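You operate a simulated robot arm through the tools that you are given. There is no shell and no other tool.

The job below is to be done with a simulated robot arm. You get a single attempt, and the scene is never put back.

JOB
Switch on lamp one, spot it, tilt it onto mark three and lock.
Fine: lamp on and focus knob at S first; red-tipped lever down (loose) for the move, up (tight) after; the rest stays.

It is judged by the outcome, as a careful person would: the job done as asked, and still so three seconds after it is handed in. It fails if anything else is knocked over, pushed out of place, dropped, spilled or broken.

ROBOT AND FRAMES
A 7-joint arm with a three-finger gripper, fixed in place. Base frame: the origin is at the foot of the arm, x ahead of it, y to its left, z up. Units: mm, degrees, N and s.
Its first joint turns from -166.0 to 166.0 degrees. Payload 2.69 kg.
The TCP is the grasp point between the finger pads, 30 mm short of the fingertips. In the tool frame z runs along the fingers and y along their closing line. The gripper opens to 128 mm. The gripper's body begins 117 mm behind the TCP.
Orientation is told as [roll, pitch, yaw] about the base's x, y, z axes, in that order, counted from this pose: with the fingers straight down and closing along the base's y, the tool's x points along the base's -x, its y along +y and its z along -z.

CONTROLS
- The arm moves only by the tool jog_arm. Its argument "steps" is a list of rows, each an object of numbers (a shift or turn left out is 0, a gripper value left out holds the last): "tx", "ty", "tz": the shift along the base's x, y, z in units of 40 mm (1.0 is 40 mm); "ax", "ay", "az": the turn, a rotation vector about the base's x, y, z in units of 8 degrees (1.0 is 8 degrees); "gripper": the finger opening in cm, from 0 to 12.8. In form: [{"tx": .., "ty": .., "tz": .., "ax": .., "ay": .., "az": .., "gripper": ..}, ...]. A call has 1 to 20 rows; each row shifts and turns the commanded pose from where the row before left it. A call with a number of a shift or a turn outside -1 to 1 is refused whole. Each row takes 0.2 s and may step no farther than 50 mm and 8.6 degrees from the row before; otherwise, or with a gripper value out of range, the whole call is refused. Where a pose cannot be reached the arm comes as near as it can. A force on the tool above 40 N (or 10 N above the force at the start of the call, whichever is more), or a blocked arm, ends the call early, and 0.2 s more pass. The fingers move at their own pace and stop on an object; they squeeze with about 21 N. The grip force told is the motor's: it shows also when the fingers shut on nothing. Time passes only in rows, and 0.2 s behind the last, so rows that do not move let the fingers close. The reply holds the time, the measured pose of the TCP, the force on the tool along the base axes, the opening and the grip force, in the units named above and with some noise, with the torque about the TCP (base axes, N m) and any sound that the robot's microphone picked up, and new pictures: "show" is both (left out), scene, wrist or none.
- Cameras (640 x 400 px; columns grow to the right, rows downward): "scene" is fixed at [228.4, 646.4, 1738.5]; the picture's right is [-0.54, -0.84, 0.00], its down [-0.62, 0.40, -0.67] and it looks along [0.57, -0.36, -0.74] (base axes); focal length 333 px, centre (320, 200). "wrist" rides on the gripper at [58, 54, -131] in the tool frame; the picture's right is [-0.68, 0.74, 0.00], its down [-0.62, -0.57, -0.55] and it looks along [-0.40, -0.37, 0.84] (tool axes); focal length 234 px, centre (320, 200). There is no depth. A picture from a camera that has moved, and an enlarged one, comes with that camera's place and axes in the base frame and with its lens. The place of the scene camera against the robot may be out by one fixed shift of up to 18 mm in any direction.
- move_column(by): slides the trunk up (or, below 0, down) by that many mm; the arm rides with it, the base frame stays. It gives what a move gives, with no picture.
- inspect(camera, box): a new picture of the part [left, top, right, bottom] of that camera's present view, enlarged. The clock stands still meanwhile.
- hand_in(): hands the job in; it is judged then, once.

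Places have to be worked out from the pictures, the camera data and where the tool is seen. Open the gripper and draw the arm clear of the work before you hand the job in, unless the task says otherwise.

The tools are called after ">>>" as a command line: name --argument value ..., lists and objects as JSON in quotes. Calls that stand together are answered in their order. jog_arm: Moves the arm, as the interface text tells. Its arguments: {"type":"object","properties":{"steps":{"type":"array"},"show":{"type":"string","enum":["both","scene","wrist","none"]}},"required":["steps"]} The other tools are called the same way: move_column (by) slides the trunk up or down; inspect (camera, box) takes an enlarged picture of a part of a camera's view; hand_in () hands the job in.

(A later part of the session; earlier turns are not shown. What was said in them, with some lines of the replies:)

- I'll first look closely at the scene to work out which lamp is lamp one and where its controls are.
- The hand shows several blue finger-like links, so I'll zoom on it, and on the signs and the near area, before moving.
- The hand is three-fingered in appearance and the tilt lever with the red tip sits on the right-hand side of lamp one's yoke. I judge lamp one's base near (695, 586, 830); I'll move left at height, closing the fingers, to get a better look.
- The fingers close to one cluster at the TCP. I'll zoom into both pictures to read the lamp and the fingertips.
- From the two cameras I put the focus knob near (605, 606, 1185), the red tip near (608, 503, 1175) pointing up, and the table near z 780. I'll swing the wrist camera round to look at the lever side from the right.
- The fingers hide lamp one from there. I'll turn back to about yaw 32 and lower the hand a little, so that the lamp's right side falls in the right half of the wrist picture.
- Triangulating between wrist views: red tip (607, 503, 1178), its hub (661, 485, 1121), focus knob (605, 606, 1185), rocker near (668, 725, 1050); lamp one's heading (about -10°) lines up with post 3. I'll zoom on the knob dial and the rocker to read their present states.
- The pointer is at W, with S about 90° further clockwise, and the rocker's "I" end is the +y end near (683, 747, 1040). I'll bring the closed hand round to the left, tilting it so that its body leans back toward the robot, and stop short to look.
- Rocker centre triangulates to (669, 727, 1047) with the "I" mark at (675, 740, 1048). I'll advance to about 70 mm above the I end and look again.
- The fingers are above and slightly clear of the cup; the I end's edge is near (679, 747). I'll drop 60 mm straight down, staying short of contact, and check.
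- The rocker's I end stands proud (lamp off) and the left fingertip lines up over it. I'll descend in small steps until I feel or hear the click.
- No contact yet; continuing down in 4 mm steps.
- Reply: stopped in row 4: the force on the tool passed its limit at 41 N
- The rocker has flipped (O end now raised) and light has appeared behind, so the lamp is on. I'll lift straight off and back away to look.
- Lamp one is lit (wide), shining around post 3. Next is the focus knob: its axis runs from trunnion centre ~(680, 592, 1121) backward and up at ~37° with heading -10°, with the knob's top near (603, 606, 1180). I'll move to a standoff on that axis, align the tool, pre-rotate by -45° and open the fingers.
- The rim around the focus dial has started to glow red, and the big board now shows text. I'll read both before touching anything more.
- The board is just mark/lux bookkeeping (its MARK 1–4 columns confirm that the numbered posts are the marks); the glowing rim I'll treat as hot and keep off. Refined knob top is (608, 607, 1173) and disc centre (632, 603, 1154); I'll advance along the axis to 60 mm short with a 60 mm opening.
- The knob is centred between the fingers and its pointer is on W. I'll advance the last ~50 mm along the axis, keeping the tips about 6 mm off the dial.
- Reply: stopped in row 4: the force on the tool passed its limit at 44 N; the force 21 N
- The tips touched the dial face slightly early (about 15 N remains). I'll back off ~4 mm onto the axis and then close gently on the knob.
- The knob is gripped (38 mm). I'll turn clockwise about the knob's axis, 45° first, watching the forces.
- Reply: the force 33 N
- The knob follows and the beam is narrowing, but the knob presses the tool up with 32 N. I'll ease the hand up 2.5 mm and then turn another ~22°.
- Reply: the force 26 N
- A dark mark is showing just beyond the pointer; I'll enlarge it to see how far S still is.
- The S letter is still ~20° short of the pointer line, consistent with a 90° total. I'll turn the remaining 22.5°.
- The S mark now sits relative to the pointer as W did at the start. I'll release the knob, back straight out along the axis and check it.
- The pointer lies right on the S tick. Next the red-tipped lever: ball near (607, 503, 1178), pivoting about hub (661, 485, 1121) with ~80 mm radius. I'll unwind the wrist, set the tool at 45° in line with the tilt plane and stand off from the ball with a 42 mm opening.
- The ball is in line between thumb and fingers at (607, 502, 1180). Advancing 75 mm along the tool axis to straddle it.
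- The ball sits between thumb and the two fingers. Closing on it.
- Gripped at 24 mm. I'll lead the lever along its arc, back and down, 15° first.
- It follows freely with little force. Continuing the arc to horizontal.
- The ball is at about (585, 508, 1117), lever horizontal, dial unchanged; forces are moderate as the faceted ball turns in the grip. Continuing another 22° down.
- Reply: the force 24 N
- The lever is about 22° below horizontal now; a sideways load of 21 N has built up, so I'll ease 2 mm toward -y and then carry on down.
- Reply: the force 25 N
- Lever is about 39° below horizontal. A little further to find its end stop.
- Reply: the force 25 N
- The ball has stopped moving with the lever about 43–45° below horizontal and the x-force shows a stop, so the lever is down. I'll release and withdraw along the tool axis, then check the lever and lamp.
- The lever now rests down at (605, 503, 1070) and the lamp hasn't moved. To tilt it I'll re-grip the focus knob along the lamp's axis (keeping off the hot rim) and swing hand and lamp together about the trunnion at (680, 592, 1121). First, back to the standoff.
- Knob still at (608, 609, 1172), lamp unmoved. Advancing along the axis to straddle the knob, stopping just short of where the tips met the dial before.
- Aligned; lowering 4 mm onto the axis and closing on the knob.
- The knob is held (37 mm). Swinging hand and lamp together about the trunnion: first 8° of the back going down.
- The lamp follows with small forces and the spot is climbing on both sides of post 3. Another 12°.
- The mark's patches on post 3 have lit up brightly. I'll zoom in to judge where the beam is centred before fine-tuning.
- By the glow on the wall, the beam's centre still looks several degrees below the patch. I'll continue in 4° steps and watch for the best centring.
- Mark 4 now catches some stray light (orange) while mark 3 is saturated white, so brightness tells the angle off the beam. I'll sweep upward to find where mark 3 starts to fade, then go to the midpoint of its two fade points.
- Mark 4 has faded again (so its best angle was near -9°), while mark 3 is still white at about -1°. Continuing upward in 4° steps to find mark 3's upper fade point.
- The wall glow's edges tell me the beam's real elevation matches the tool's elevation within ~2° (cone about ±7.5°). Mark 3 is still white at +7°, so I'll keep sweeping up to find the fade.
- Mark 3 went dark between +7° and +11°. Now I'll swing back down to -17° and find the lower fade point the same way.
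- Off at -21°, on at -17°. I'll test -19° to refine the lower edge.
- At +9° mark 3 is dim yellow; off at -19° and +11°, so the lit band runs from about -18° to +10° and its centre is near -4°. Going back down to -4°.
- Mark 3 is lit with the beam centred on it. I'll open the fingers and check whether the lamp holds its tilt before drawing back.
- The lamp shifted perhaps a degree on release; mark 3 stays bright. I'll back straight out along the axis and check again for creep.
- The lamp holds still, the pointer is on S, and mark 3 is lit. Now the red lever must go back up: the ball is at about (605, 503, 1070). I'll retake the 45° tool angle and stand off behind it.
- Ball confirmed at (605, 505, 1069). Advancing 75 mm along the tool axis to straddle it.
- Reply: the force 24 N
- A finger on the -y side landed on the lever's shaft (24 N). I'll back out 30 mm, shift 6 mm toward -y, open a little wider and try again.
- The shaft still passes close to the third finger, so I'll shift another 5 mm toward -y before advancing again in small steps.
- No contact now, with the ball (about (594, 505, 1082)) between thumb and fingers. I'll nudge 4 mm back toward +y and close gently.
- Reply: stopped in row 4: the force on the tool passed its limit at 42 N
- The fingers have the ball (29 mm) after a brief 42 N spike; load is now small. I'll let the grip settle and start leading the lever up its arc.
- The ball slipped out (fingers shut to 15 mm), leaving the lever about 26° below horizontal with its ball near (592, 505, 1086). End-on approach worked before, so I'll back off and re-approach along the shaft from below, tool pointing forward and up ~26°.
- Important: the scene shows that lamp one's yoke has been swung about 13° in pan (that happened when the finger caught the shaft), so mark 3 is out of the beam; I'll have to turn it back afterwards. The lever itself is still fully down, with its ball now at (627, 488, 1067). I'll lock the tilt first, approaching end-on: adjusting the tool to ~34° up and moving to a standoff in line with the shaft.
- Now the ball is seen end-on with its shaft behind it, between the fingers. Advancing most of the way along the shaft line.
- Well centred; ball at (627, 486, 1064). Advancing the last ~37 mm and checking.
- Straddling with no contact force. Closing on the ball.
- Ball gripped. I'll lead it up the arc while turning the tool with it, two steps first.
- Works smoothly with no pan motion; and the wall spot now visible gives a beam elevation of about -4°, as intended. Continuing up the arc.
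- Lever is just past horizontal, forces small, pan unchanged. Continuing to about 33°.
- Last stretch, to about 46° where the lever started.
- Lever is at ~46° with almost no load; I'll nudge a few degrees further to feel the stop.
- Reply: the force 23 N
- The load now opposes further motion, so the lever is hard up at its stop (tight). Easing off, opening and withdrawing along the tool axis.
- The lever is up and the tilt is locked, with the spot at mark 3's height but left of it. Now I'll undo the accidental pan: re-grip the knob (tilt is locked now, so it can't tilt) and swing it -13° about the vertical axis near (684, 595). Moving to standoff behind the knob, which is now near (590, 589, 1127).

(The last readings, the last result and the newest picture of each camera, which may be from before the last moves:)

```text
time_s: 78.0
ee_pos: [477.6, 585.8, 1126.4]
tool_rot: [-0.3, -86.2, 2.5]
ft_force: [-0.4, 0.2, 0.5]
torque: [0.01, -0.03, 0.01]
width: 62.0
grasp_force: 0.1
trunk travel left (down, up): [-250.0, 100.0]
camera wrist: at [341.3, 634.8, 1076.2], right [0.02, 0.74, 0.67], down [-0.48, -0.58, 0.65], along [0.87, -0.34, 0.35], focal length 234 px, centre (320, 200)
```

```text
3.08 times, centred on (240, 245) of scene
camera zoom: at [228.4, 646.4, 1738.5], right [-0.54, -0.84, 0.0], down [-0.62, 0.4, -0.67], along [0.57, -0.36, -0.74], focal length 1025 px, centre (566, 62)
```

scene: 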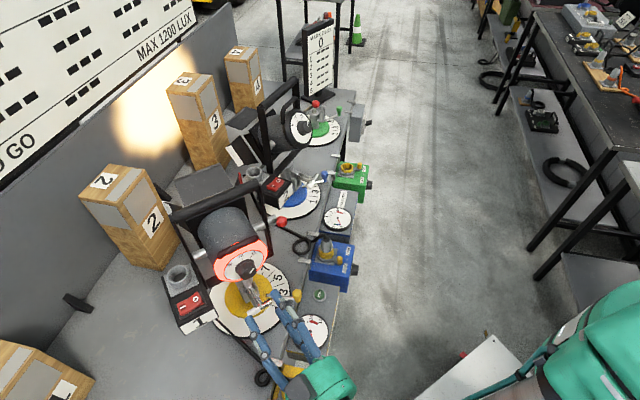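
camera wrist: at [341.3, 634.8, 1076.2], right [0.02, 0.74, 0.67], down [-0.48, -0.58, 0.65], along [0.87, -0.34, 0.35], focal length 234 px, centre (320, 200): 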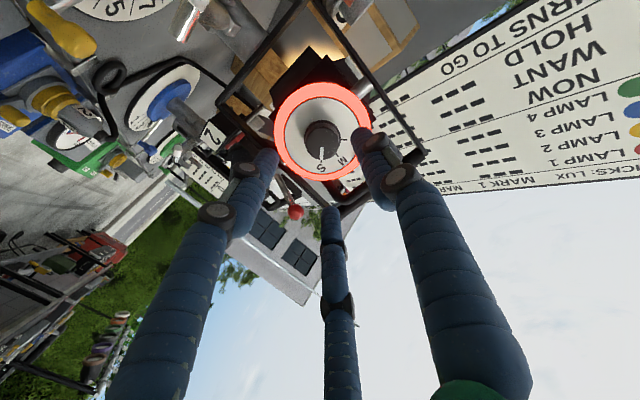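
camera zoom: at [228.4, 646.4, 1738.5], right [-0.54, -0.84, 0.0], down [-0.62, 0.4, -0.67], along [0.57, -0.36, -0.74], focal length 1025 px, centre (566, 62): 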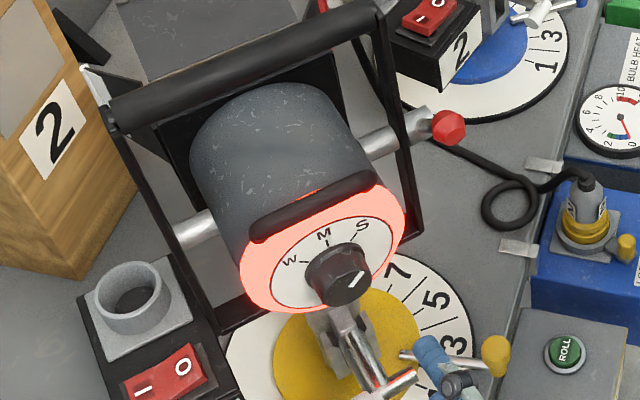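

Knob at (590, 588, 1125), still on S. Advancing onto it and gripping.

>>> jog_arm --steps '[{"tx": 0.9, "ty": 0.03}, {"tx": 0.9, "ty": 0.02}, {"tx": 0.5, "ty": 0.02}, {}, {"gripper": 4.5}, {"gripper": 3.0}, {}, {}]' --show "wrist"

>>> inspect --camera "wrist" --box '[220, 70, 420, 240]'

```text
time_s: 79.8
ee_pos: [569.6, 588.3, 1127.4]
tool_rot: [0.9, -86.3, 1.4]
ft_force: [4.5, -3.7, 14.9]
torque: [-0.11, -0.34, -0.04]
width: 39.8
grasp_force: 7.3
trunk travel left (down, up): [-250.0, 100.0]
camera wrist: at [432.8, 637.8, 1077.1], right [0.02, 0.74, 0.68], down [-0.49, -0.59, 0.65], along [0.87, -0.34, 0.35], focal length 234 px, centre (320, 200)
```

wrist: 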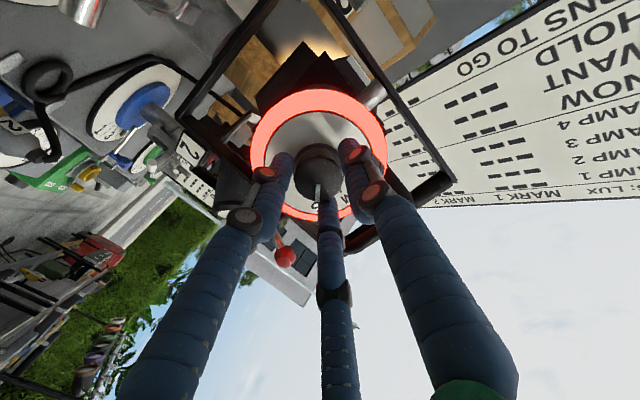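

```text
2.35 times, centred on (320, 155) of wrist
camera zoom: at [432.8, 637.8, 1077.1], right [0.02, 0.74, 0.68], down [-0.49, -0.59, 0.65], along [0.87, -0.34, 0.35], focal length 551 px, centre (320, 306)
```

zoom: 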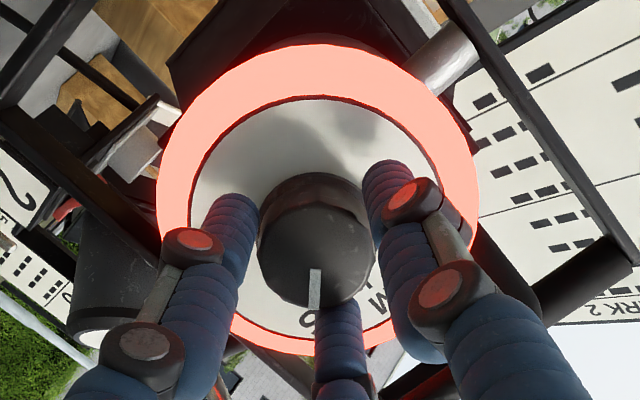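

Knob held. Swinging back: first 4° of pan (+8 mm in y with matching yaw).

>>> jog_arm --steps '[{"tx": -0.004, "ty": 0.1, "az": -0.25}, {"tx": -0.001, "ty": 0.1, "az": -0.25}, {}]'

>>> inspect --camera "scene" --box '[160, 180, 320, 310]'

>>> inspect --camera "wrist" --box '[220, 70, 420, 240]'

```text
time_s: 80.7
ee_pos: [567.3, 595.4, 1127.0]
tool_rot: [0.2, -86.1, -2.0]
ft_force: [4.7, -4.4, 15.1]
torque: [-0.09, -0.38, -0.19]
width: 40.6
grasp_force: 7.6
trunk travel left (down, up): [-250.0, 100.0]
camera wrist: at [435.7, 654.8, 1076.7], right [0.07, 0.73, 0.68], down [-0.52, -0.55, 0.65], along [0.85, -0.4, 0.35], focal length 234 px, centre (320, 200)
```

scene: 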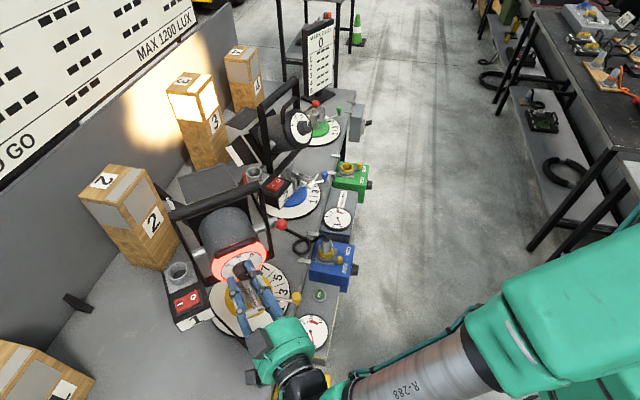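
wrist: 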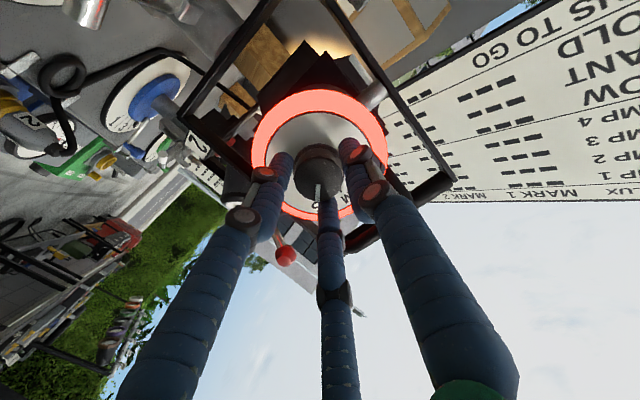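

```text
3.08 times, centred on (240, 245) of scene
camera zoom: at [228.4, 646.4, 1738.5], right [-0.54, -0.84, 0.0], down [-0.62, 0.4, -0.67], along [0.57, -0.36, -0.74], focal length 1025 px, centre (566, 62)
```

zoom: 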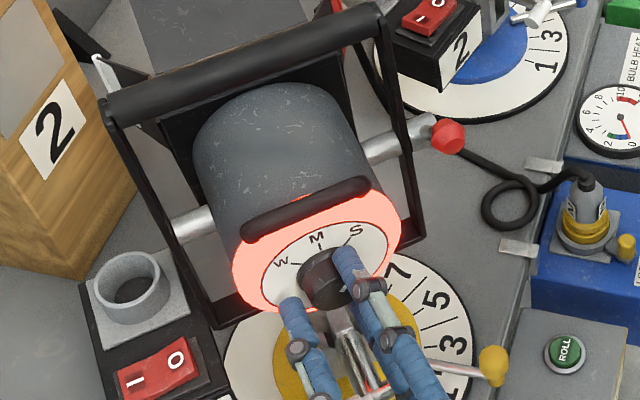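

```text
2.35 times, centred on (320, 155) of wrist
camera zoom: at [435.7, 654.8, 1076.7], right [0.07, 0.73, 0.68], down [-0.52, -0.55, 0.65], along [0.85, -0.4, 0.35], focal length 551 px, centre (320, 306)
```

zoom: 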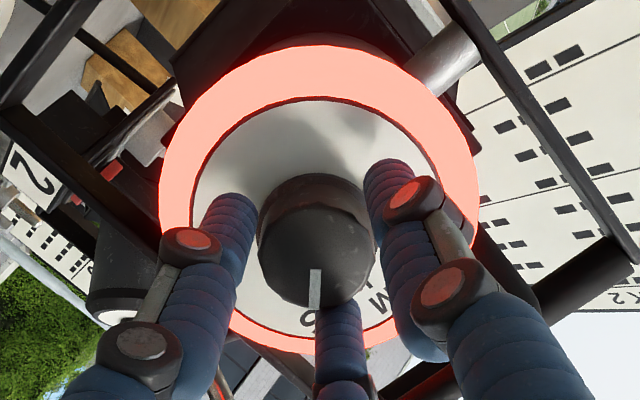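

The pan turns easily and mark 3 is lighting again. Another 5°, then I'll compare with the reference picture of the original pan.

>>> jog_arm --steps '[{"tx": 0.003, "ty": 0.1, "az": -0.25}, {"tx": 0.006, "ty": 0.1, "az": -0.25}, {"tx": 0.005, "ty": 0.05, "az": -0.125}, {}]' --show "scene"

>>> inspect --camera "scene" --box '[160, 180, 320, 310]'

>>> inspect --camera "scene" --box '[140, 40, 260, 190]'

```text
time_s: 81.7
ee_pos: [568.3, 607.4, 1127.0]
tool_rot: [-0.4, -86.3, -6.3]
ft_force: [2.7, 6.6, 7.4]
torque: [-0.05, -0.35, 0.3]
width: 38.2
grasp_force: 21.2
trunk travel left (down, up): [-250.0, 100.0]
```

scene: 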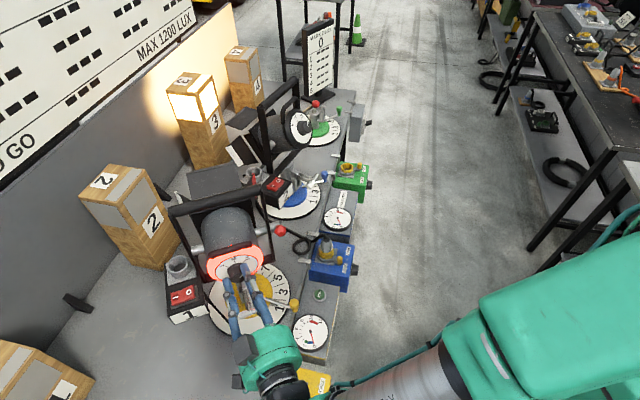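

```text
3.08 times, centred on (240, 245) of scene
camera zoom: at [228.4, 646.4, 1738.5], right [-0.54, -0.84, 0.0], down [-0.62, 0.4, -0.67], along [0.57, -0.36, -0.74], focal length 1025 px, centre (566, 62)
```

zoom: 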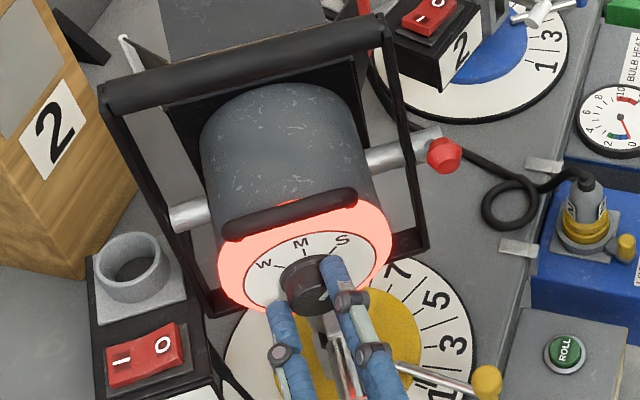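

```text
2.67 times, centred on (200, 115) of scene
camera zoom: at [228.4, 646.4, 1738.5], right [-0.54, -0.84, 0.0], down [-0.62, 0.4, -0.67], along [0.57, -0.36, -0.74], focal length 888 px, centre (640, 427)
```

zoom: 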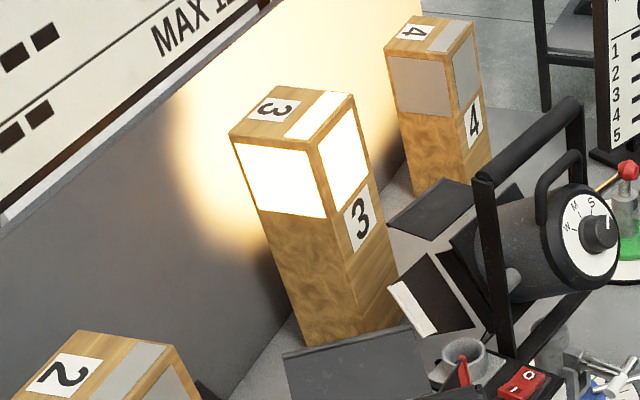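

Close: compared with the reference, about 3° remain. Turning 3° more.

>>> jog_arm --steps '[{"tx": 0.006, "ty": 0.075, "az": -0.19}, {"tx": 0.01, "ty": 0.075, "az": -0.19}, {}]' --show "scene"

>>> inspect --camera "scene" --box '[160, 180, 320, 310]'

>>> inspect --camera "scene" --box '[140, 40, 260, 190]'

```text
time_s: 82.5
ee_pos: [569.7, 613.9, 1128.2]
tool_rot: [0.0, -86.3, -10.0]
ft_force: [9.8, 2.0, 10.8]
torque: [-0.07, -0.42, -0.03]
width: 36.5
grasp_force: 20.9
trunk travel left (down, up): [-250.0, 100.0]
```

scene: 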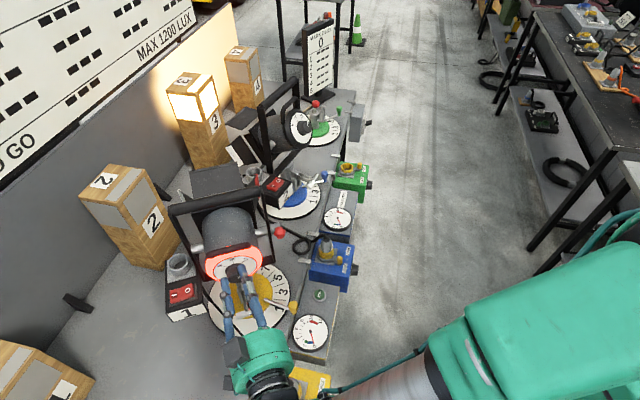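

```text
3.08 times, centred on (240, 245) of scene
camera zoom: at [228.4, 646.4, 1738.5], right [-0.54, -0.84, 0.0], down [-0.62, 0.4, -0.67], along [0.57, -0.36, -0.74], focal length 1025 px, centre (566, 62)
```

zoom: 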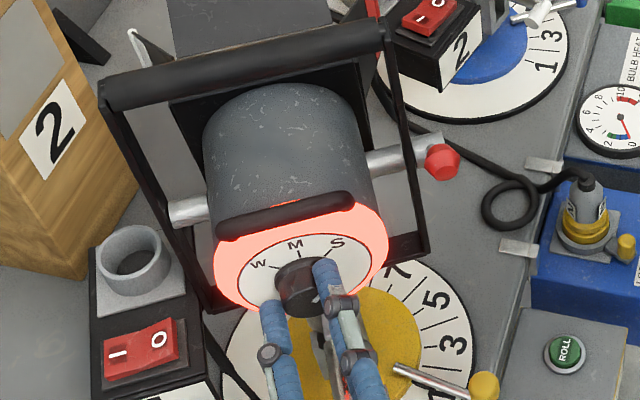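

```text
2.67 times, centred on (200, 115) of scene
camera zoom: at [228.4, 646.4, 1738.5], right [-0.54, -0.84, 0.0], down [-0.62, 0.4, -0.67], along [0.57, -0.36, -0.74], focal length 888 px, centre (640, 427)
```

zoom: 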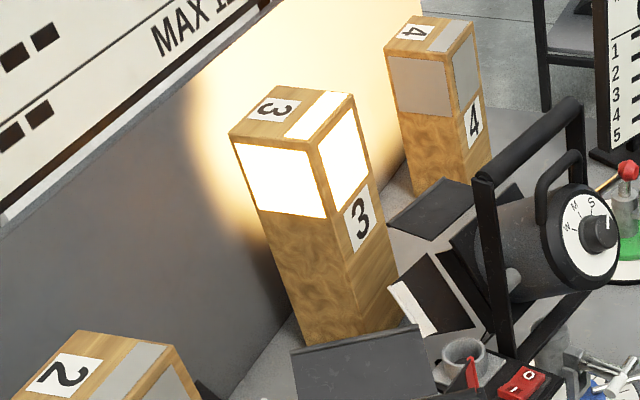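

Nearly there — the box and bar ends are still a pixel or so off the reference, about 1°. One last small step.

>>> jog_arm --steps '[{"tx": 0.01, "ty": 0.065, "az": -0.16}, {}, {}]' --show "scene"

>>> inspect --camera "scene" --box '[160, 180, 320, 310]'

>>> inspect --camera "scene" --box '[140, 40, 260, 190]'

```text
time_s: 83.2
ee_pos: [569.7, 617.0, 1128.1]
tool_rot: [0.1, -86.3, -11.5]
ft_force: [8.8, -3.2, 12.5]
torque: [-0.04, -0.33, -0.07]
width: 36.1
grasp_force: 20.5
trunk travel left (down, up): [-250.0, 100.0]
```

scene: 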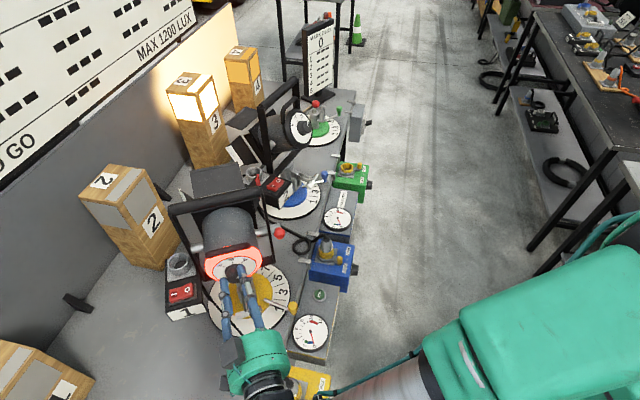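

```text
3.08 times, centred on (240, 245) of scene
camera zoom: at [228.4, 646.4, 1738.5], right [-0.54, -0.84, 0.0], down [-0.62, 0.4, -0.67], along [0.57, -0.36, -0.74], focal length 1025 px, centre (566, 62)
```

zoom: 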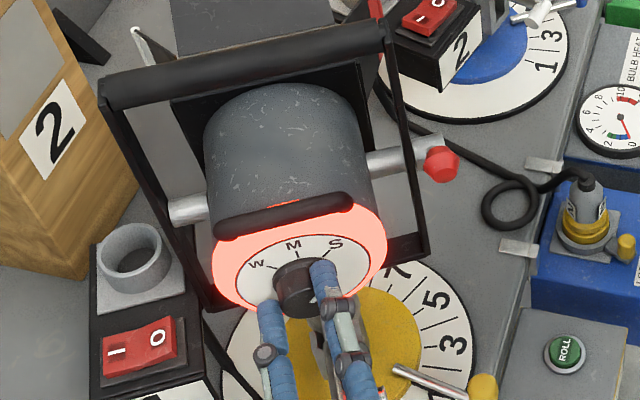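

```text
2.67 times, centred on (200, 115) of scene
camera zoom: at [228.4, 646.4, 1738.5], right [-0.54, -0.84, 0.0], down [-0.62, 0.4, -0.67], along [0.57, -0.36, -0.74], focal length 888 px, centre (640, 427)
```

zoom: 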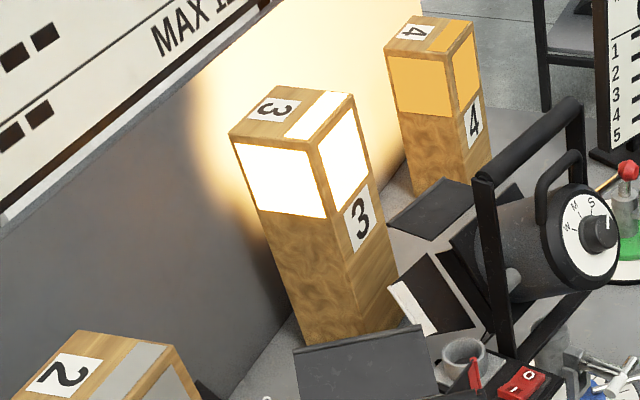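

This matches the reference pose, except that mark 4 just catches the beam's edge (it was dark in the reference), so I'm a touch too far. I'll go back ~0.6° and release.

>>> jog_arm --steps '[{"ty": -0.035, "az": 0.08}, {}, {"gripper": 6.5}, {}, {}]' --show "scene"

>>> inspect --camera "scene" --box '[160, 180, 320, 310]'

>>> inspect --camera "scene" --box '[140, 40, 260, 190]'

```text
time_s: 84.5
ee_pos: [569.8, 615.7, 1127.2]
tool_rot: [-1.0, -86.2, -9.5]
ft_force: [1.1, 0.0, -0.2]
torque: [0.02, 0.01, 0.02]
width: 65.0
grasp_force: 0.0
trunk travel left (down, up): [-250.0, 100.0]
```

scene: 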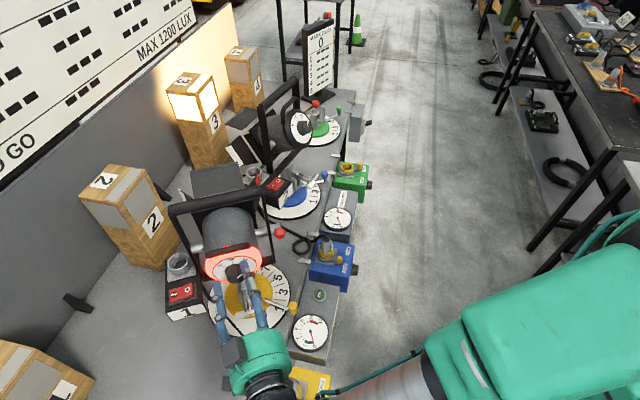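

```text
3.08 times, centred on (240, 245) of scene
camera zoom: at [228.4, 646.4, 1738.5], right [-0.54, -0.84, 0.0], down [-0.62, 0.4, -0.67], along [0.57, -0.36, -0.74], focal length 1025 px, centre (566, 62)
```

zoom: 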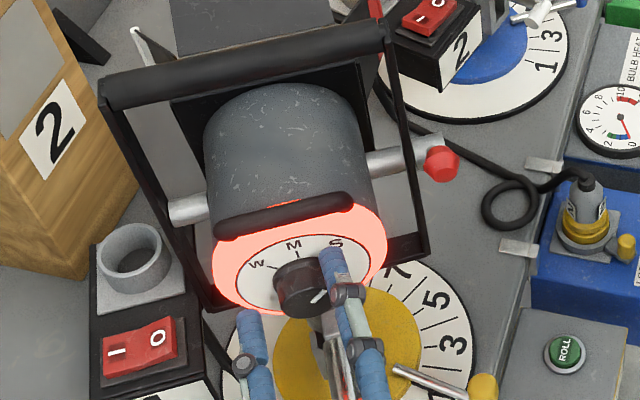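

```text
2.67 times, centred on (200, 115) of scene
camera zoom: at [228.4, 646.4, 1738.5], right [-0.54, -0.84, 0.0], down [-0.62, 0.4, -0.67], along [0.57, -0.36, -0.74], focal length 888 px, centre (640, 427)
```

zoom: 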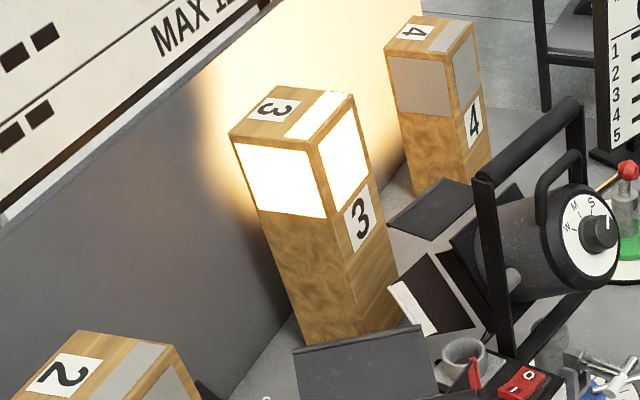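

The pose now matches the reference picture and mark 3 alone is lit. Backing straight off the knob and away.

>>> jog_arm --steps '[{"tx": -0.4, "ty": 0.07, "tz": 0.03}, {"tx": -0.95, "ty": 0.16, "tz": 0.07}, {"tx": -0.95, "ty": 0.16, "tz": 0.07}, {}]'

>>> inspect --camera "wrist" --box '[200, 40, 440, 240]'

>>> inspect --camera "scene" --box '[190, 210, 310, 310]'

```text
time_s: 85.5
ee_pos: [477.4, 629.9, 1133.9]
tool_rot: [-0.7, -86.2, -9.9]
ft_force: [-0.1, -0.1, 0.0]
torque: [0.0, -0.01, -0.02]
width: 65.1
grasp_force: 0.1
trunk travel left (down, up): [-250.0, 100.0]
camera wrist: at [355.0, 707.6, 1083.1], right [0.18, 0.72, 0.67], down [-0.6, -0.46, 0.65], along [0.78, -0.52, 0.35], focal length 234 px, centre (320, 200)
```

scene: 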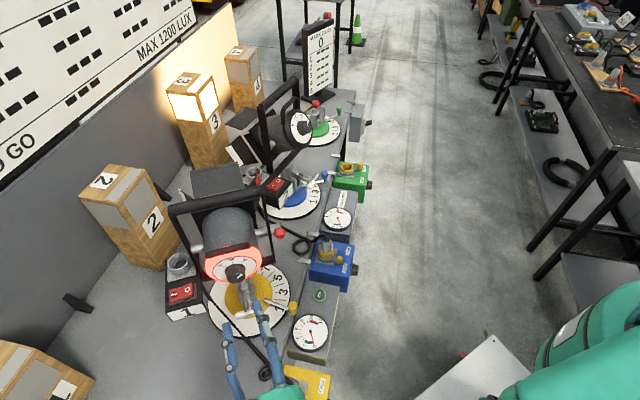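
wrist: 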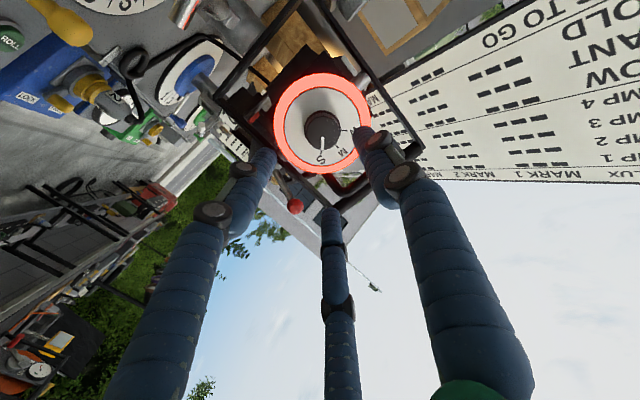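

```text
2.00 times, centred on (320, 140) of wrist
camera zoom: at [355.0, 707.6, 1083.1], right [0.18, 0.72, 0.67], down [-0.6, -0.46, 0.65], along [0.78, -0.52, 0.35], focal length 468 px, centre (320, 320)
```

zoom: 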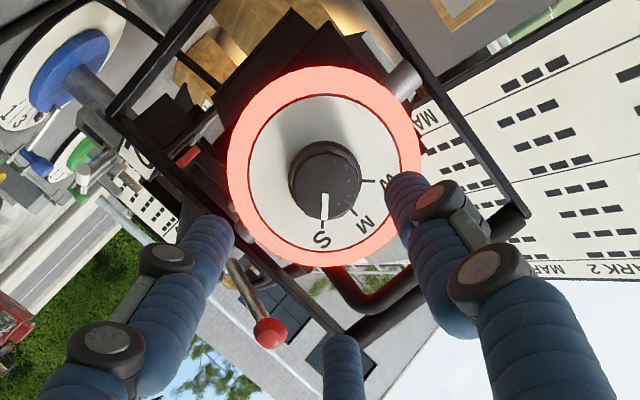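

```text
4.00 times, centred on (250, 260) of scene
camera zoom: at [228.4, 646.4, 1738.5], right [-0.54, -0.84, 0.0], down [-0.62, 0.4, -0.67], along [0.57, -0.36, -0.74], focal length 1333 px, centre (600, -40)
```

zoom: 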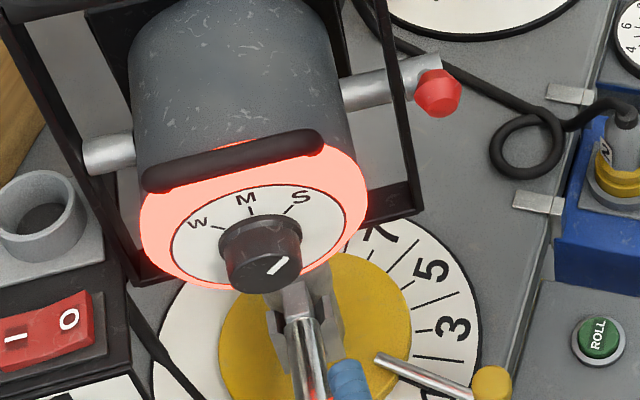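

Everything checks: rocker on I, pointer on S, red lever up at its original spot (ball pixel-matched to the start), pan restored, mark 3 lit. I'll draw the arm well clear.

>>> jog_arm --steps '[{"tx": -0.9}, {"tx": -0.5, "tz": 0.8}, {"tz": 1, "ty": -0.4}, {"tz": 1, "ty": -0.5, "ay": 1}, {"tz": 1, "ty": -0.5, "ay": 1}, {"tz": 1, "ty": -0.5, "ay": 1}, {"tz": 0.6, "ty": -0.9, "ay": 1}, {"ty": -1, "ay": 1}, {"ty": -1, "ay": 1}, {"ty": -1, "ay": 1}, {"ty": -1, "ay": 1}, {"ty": -1, "ay": 1}, {"ty": -1, "ay": 1}, {"ty": -1}, {"ty": -1}, {}]'

>>> inspect --camera "scene" --box '[60, 40, 340, 320]'

>>> inspect --camera "scene" --box '[160, 180, 320, 310]'

```text
time_s: 88.8
ee_pos: [419.5, 196.4, 1350.2]
tool_rot: [-10.4, -6.2, -0.8]
ft_force: [0.1, 0.2, -0.3]
torque: [0.02, 0.02, -0.03]
width: 64.9
grasp_force: 0.0
trunk travel left (down, up): [-250.0, 100.0]
camera wrist: at [349.3, 273.8, 1461.4], right [0.7, 0.72, -0.06], down [0.54, -0.46, 0.7], along [0.48, -0.52, -0.71], focal length 234 px, centre (320, 200)
```

scene: 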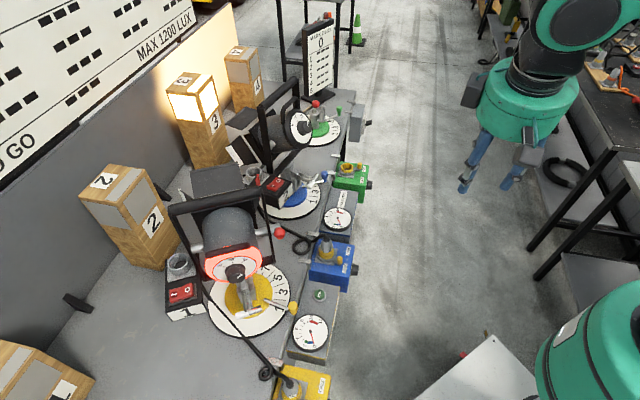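
wrist: 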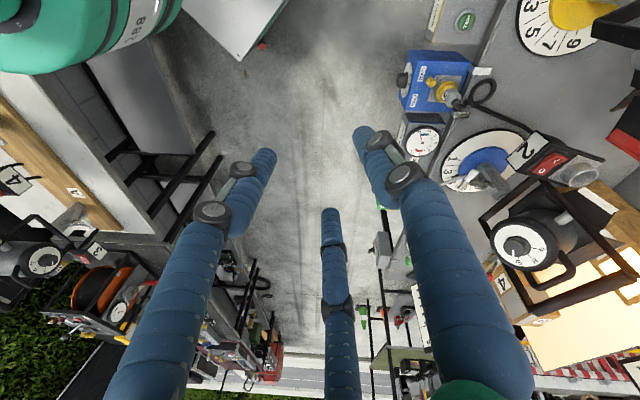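

```text
1.43 times, centred on (200, 180) of scene
camera zoom: at [228.4, 646.4, 1738.5], right [-0.54, -0.84, 0.0], down [-0.62, 0.4, -0.67], along [0.57, -0.36, -0.74], focal length 476 px, centre (491, 229)
```

zoom: 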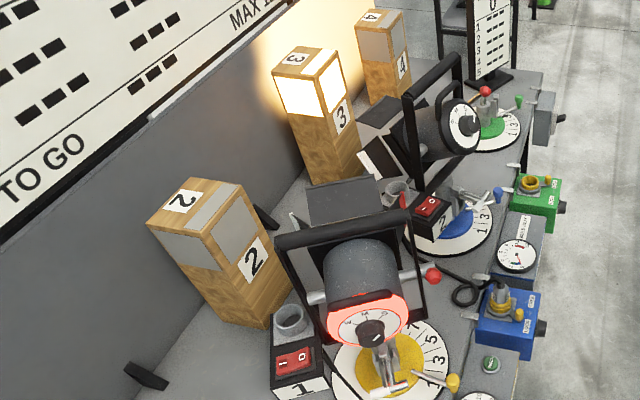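

```text
3.08 times, centred on (240, 245) of scene
camera zoom: at [228.4, 646.4, 1738.5], right [-0.54, -0.84, 0.0], down [-0.62, 0.4, -0.67], along [0.57, -0.36, -0.74], focal length 1025 px, centre (566, 62)
```

zoom: 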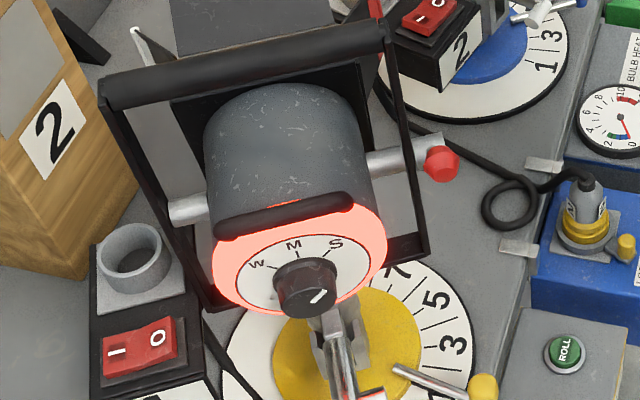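

The arm is clear, the lamp is stable, mark 3 is lit, and nothing else appears disturbed. Handing in.

>>> hand_in

```text
The job is handed in.
```

The job is handed in: lamp one is on, focused to S and tilted onto mark three, and the red-tipped lever is up and tight. No verdict came back.

- **Lamp on:** the rocker is on I and the lamp is lit.
- **Focus:** the knob pointer lies on the S tick. I set it before the tilt.
- **Tilt:** I set the tilt midway between the angles where mark three stopped lighting. At hand-in mark three was fully lit and no other mark was.
- **Lever:** it was down for the move, then brought back up to its stop, matching its starting place in the scene picture.

**Unplanned pan:** while reaching for the lowered lever, a finger caught its shaft and swung the whole lamp about 13° sideways. After locking the tilt I turned it back. It now matches the earlier pictures to within a pixel or two, so any leftover pan should be under about a degree.

In the last pictures everything else looked in place, and the arm was drawn clear with the gripper open.
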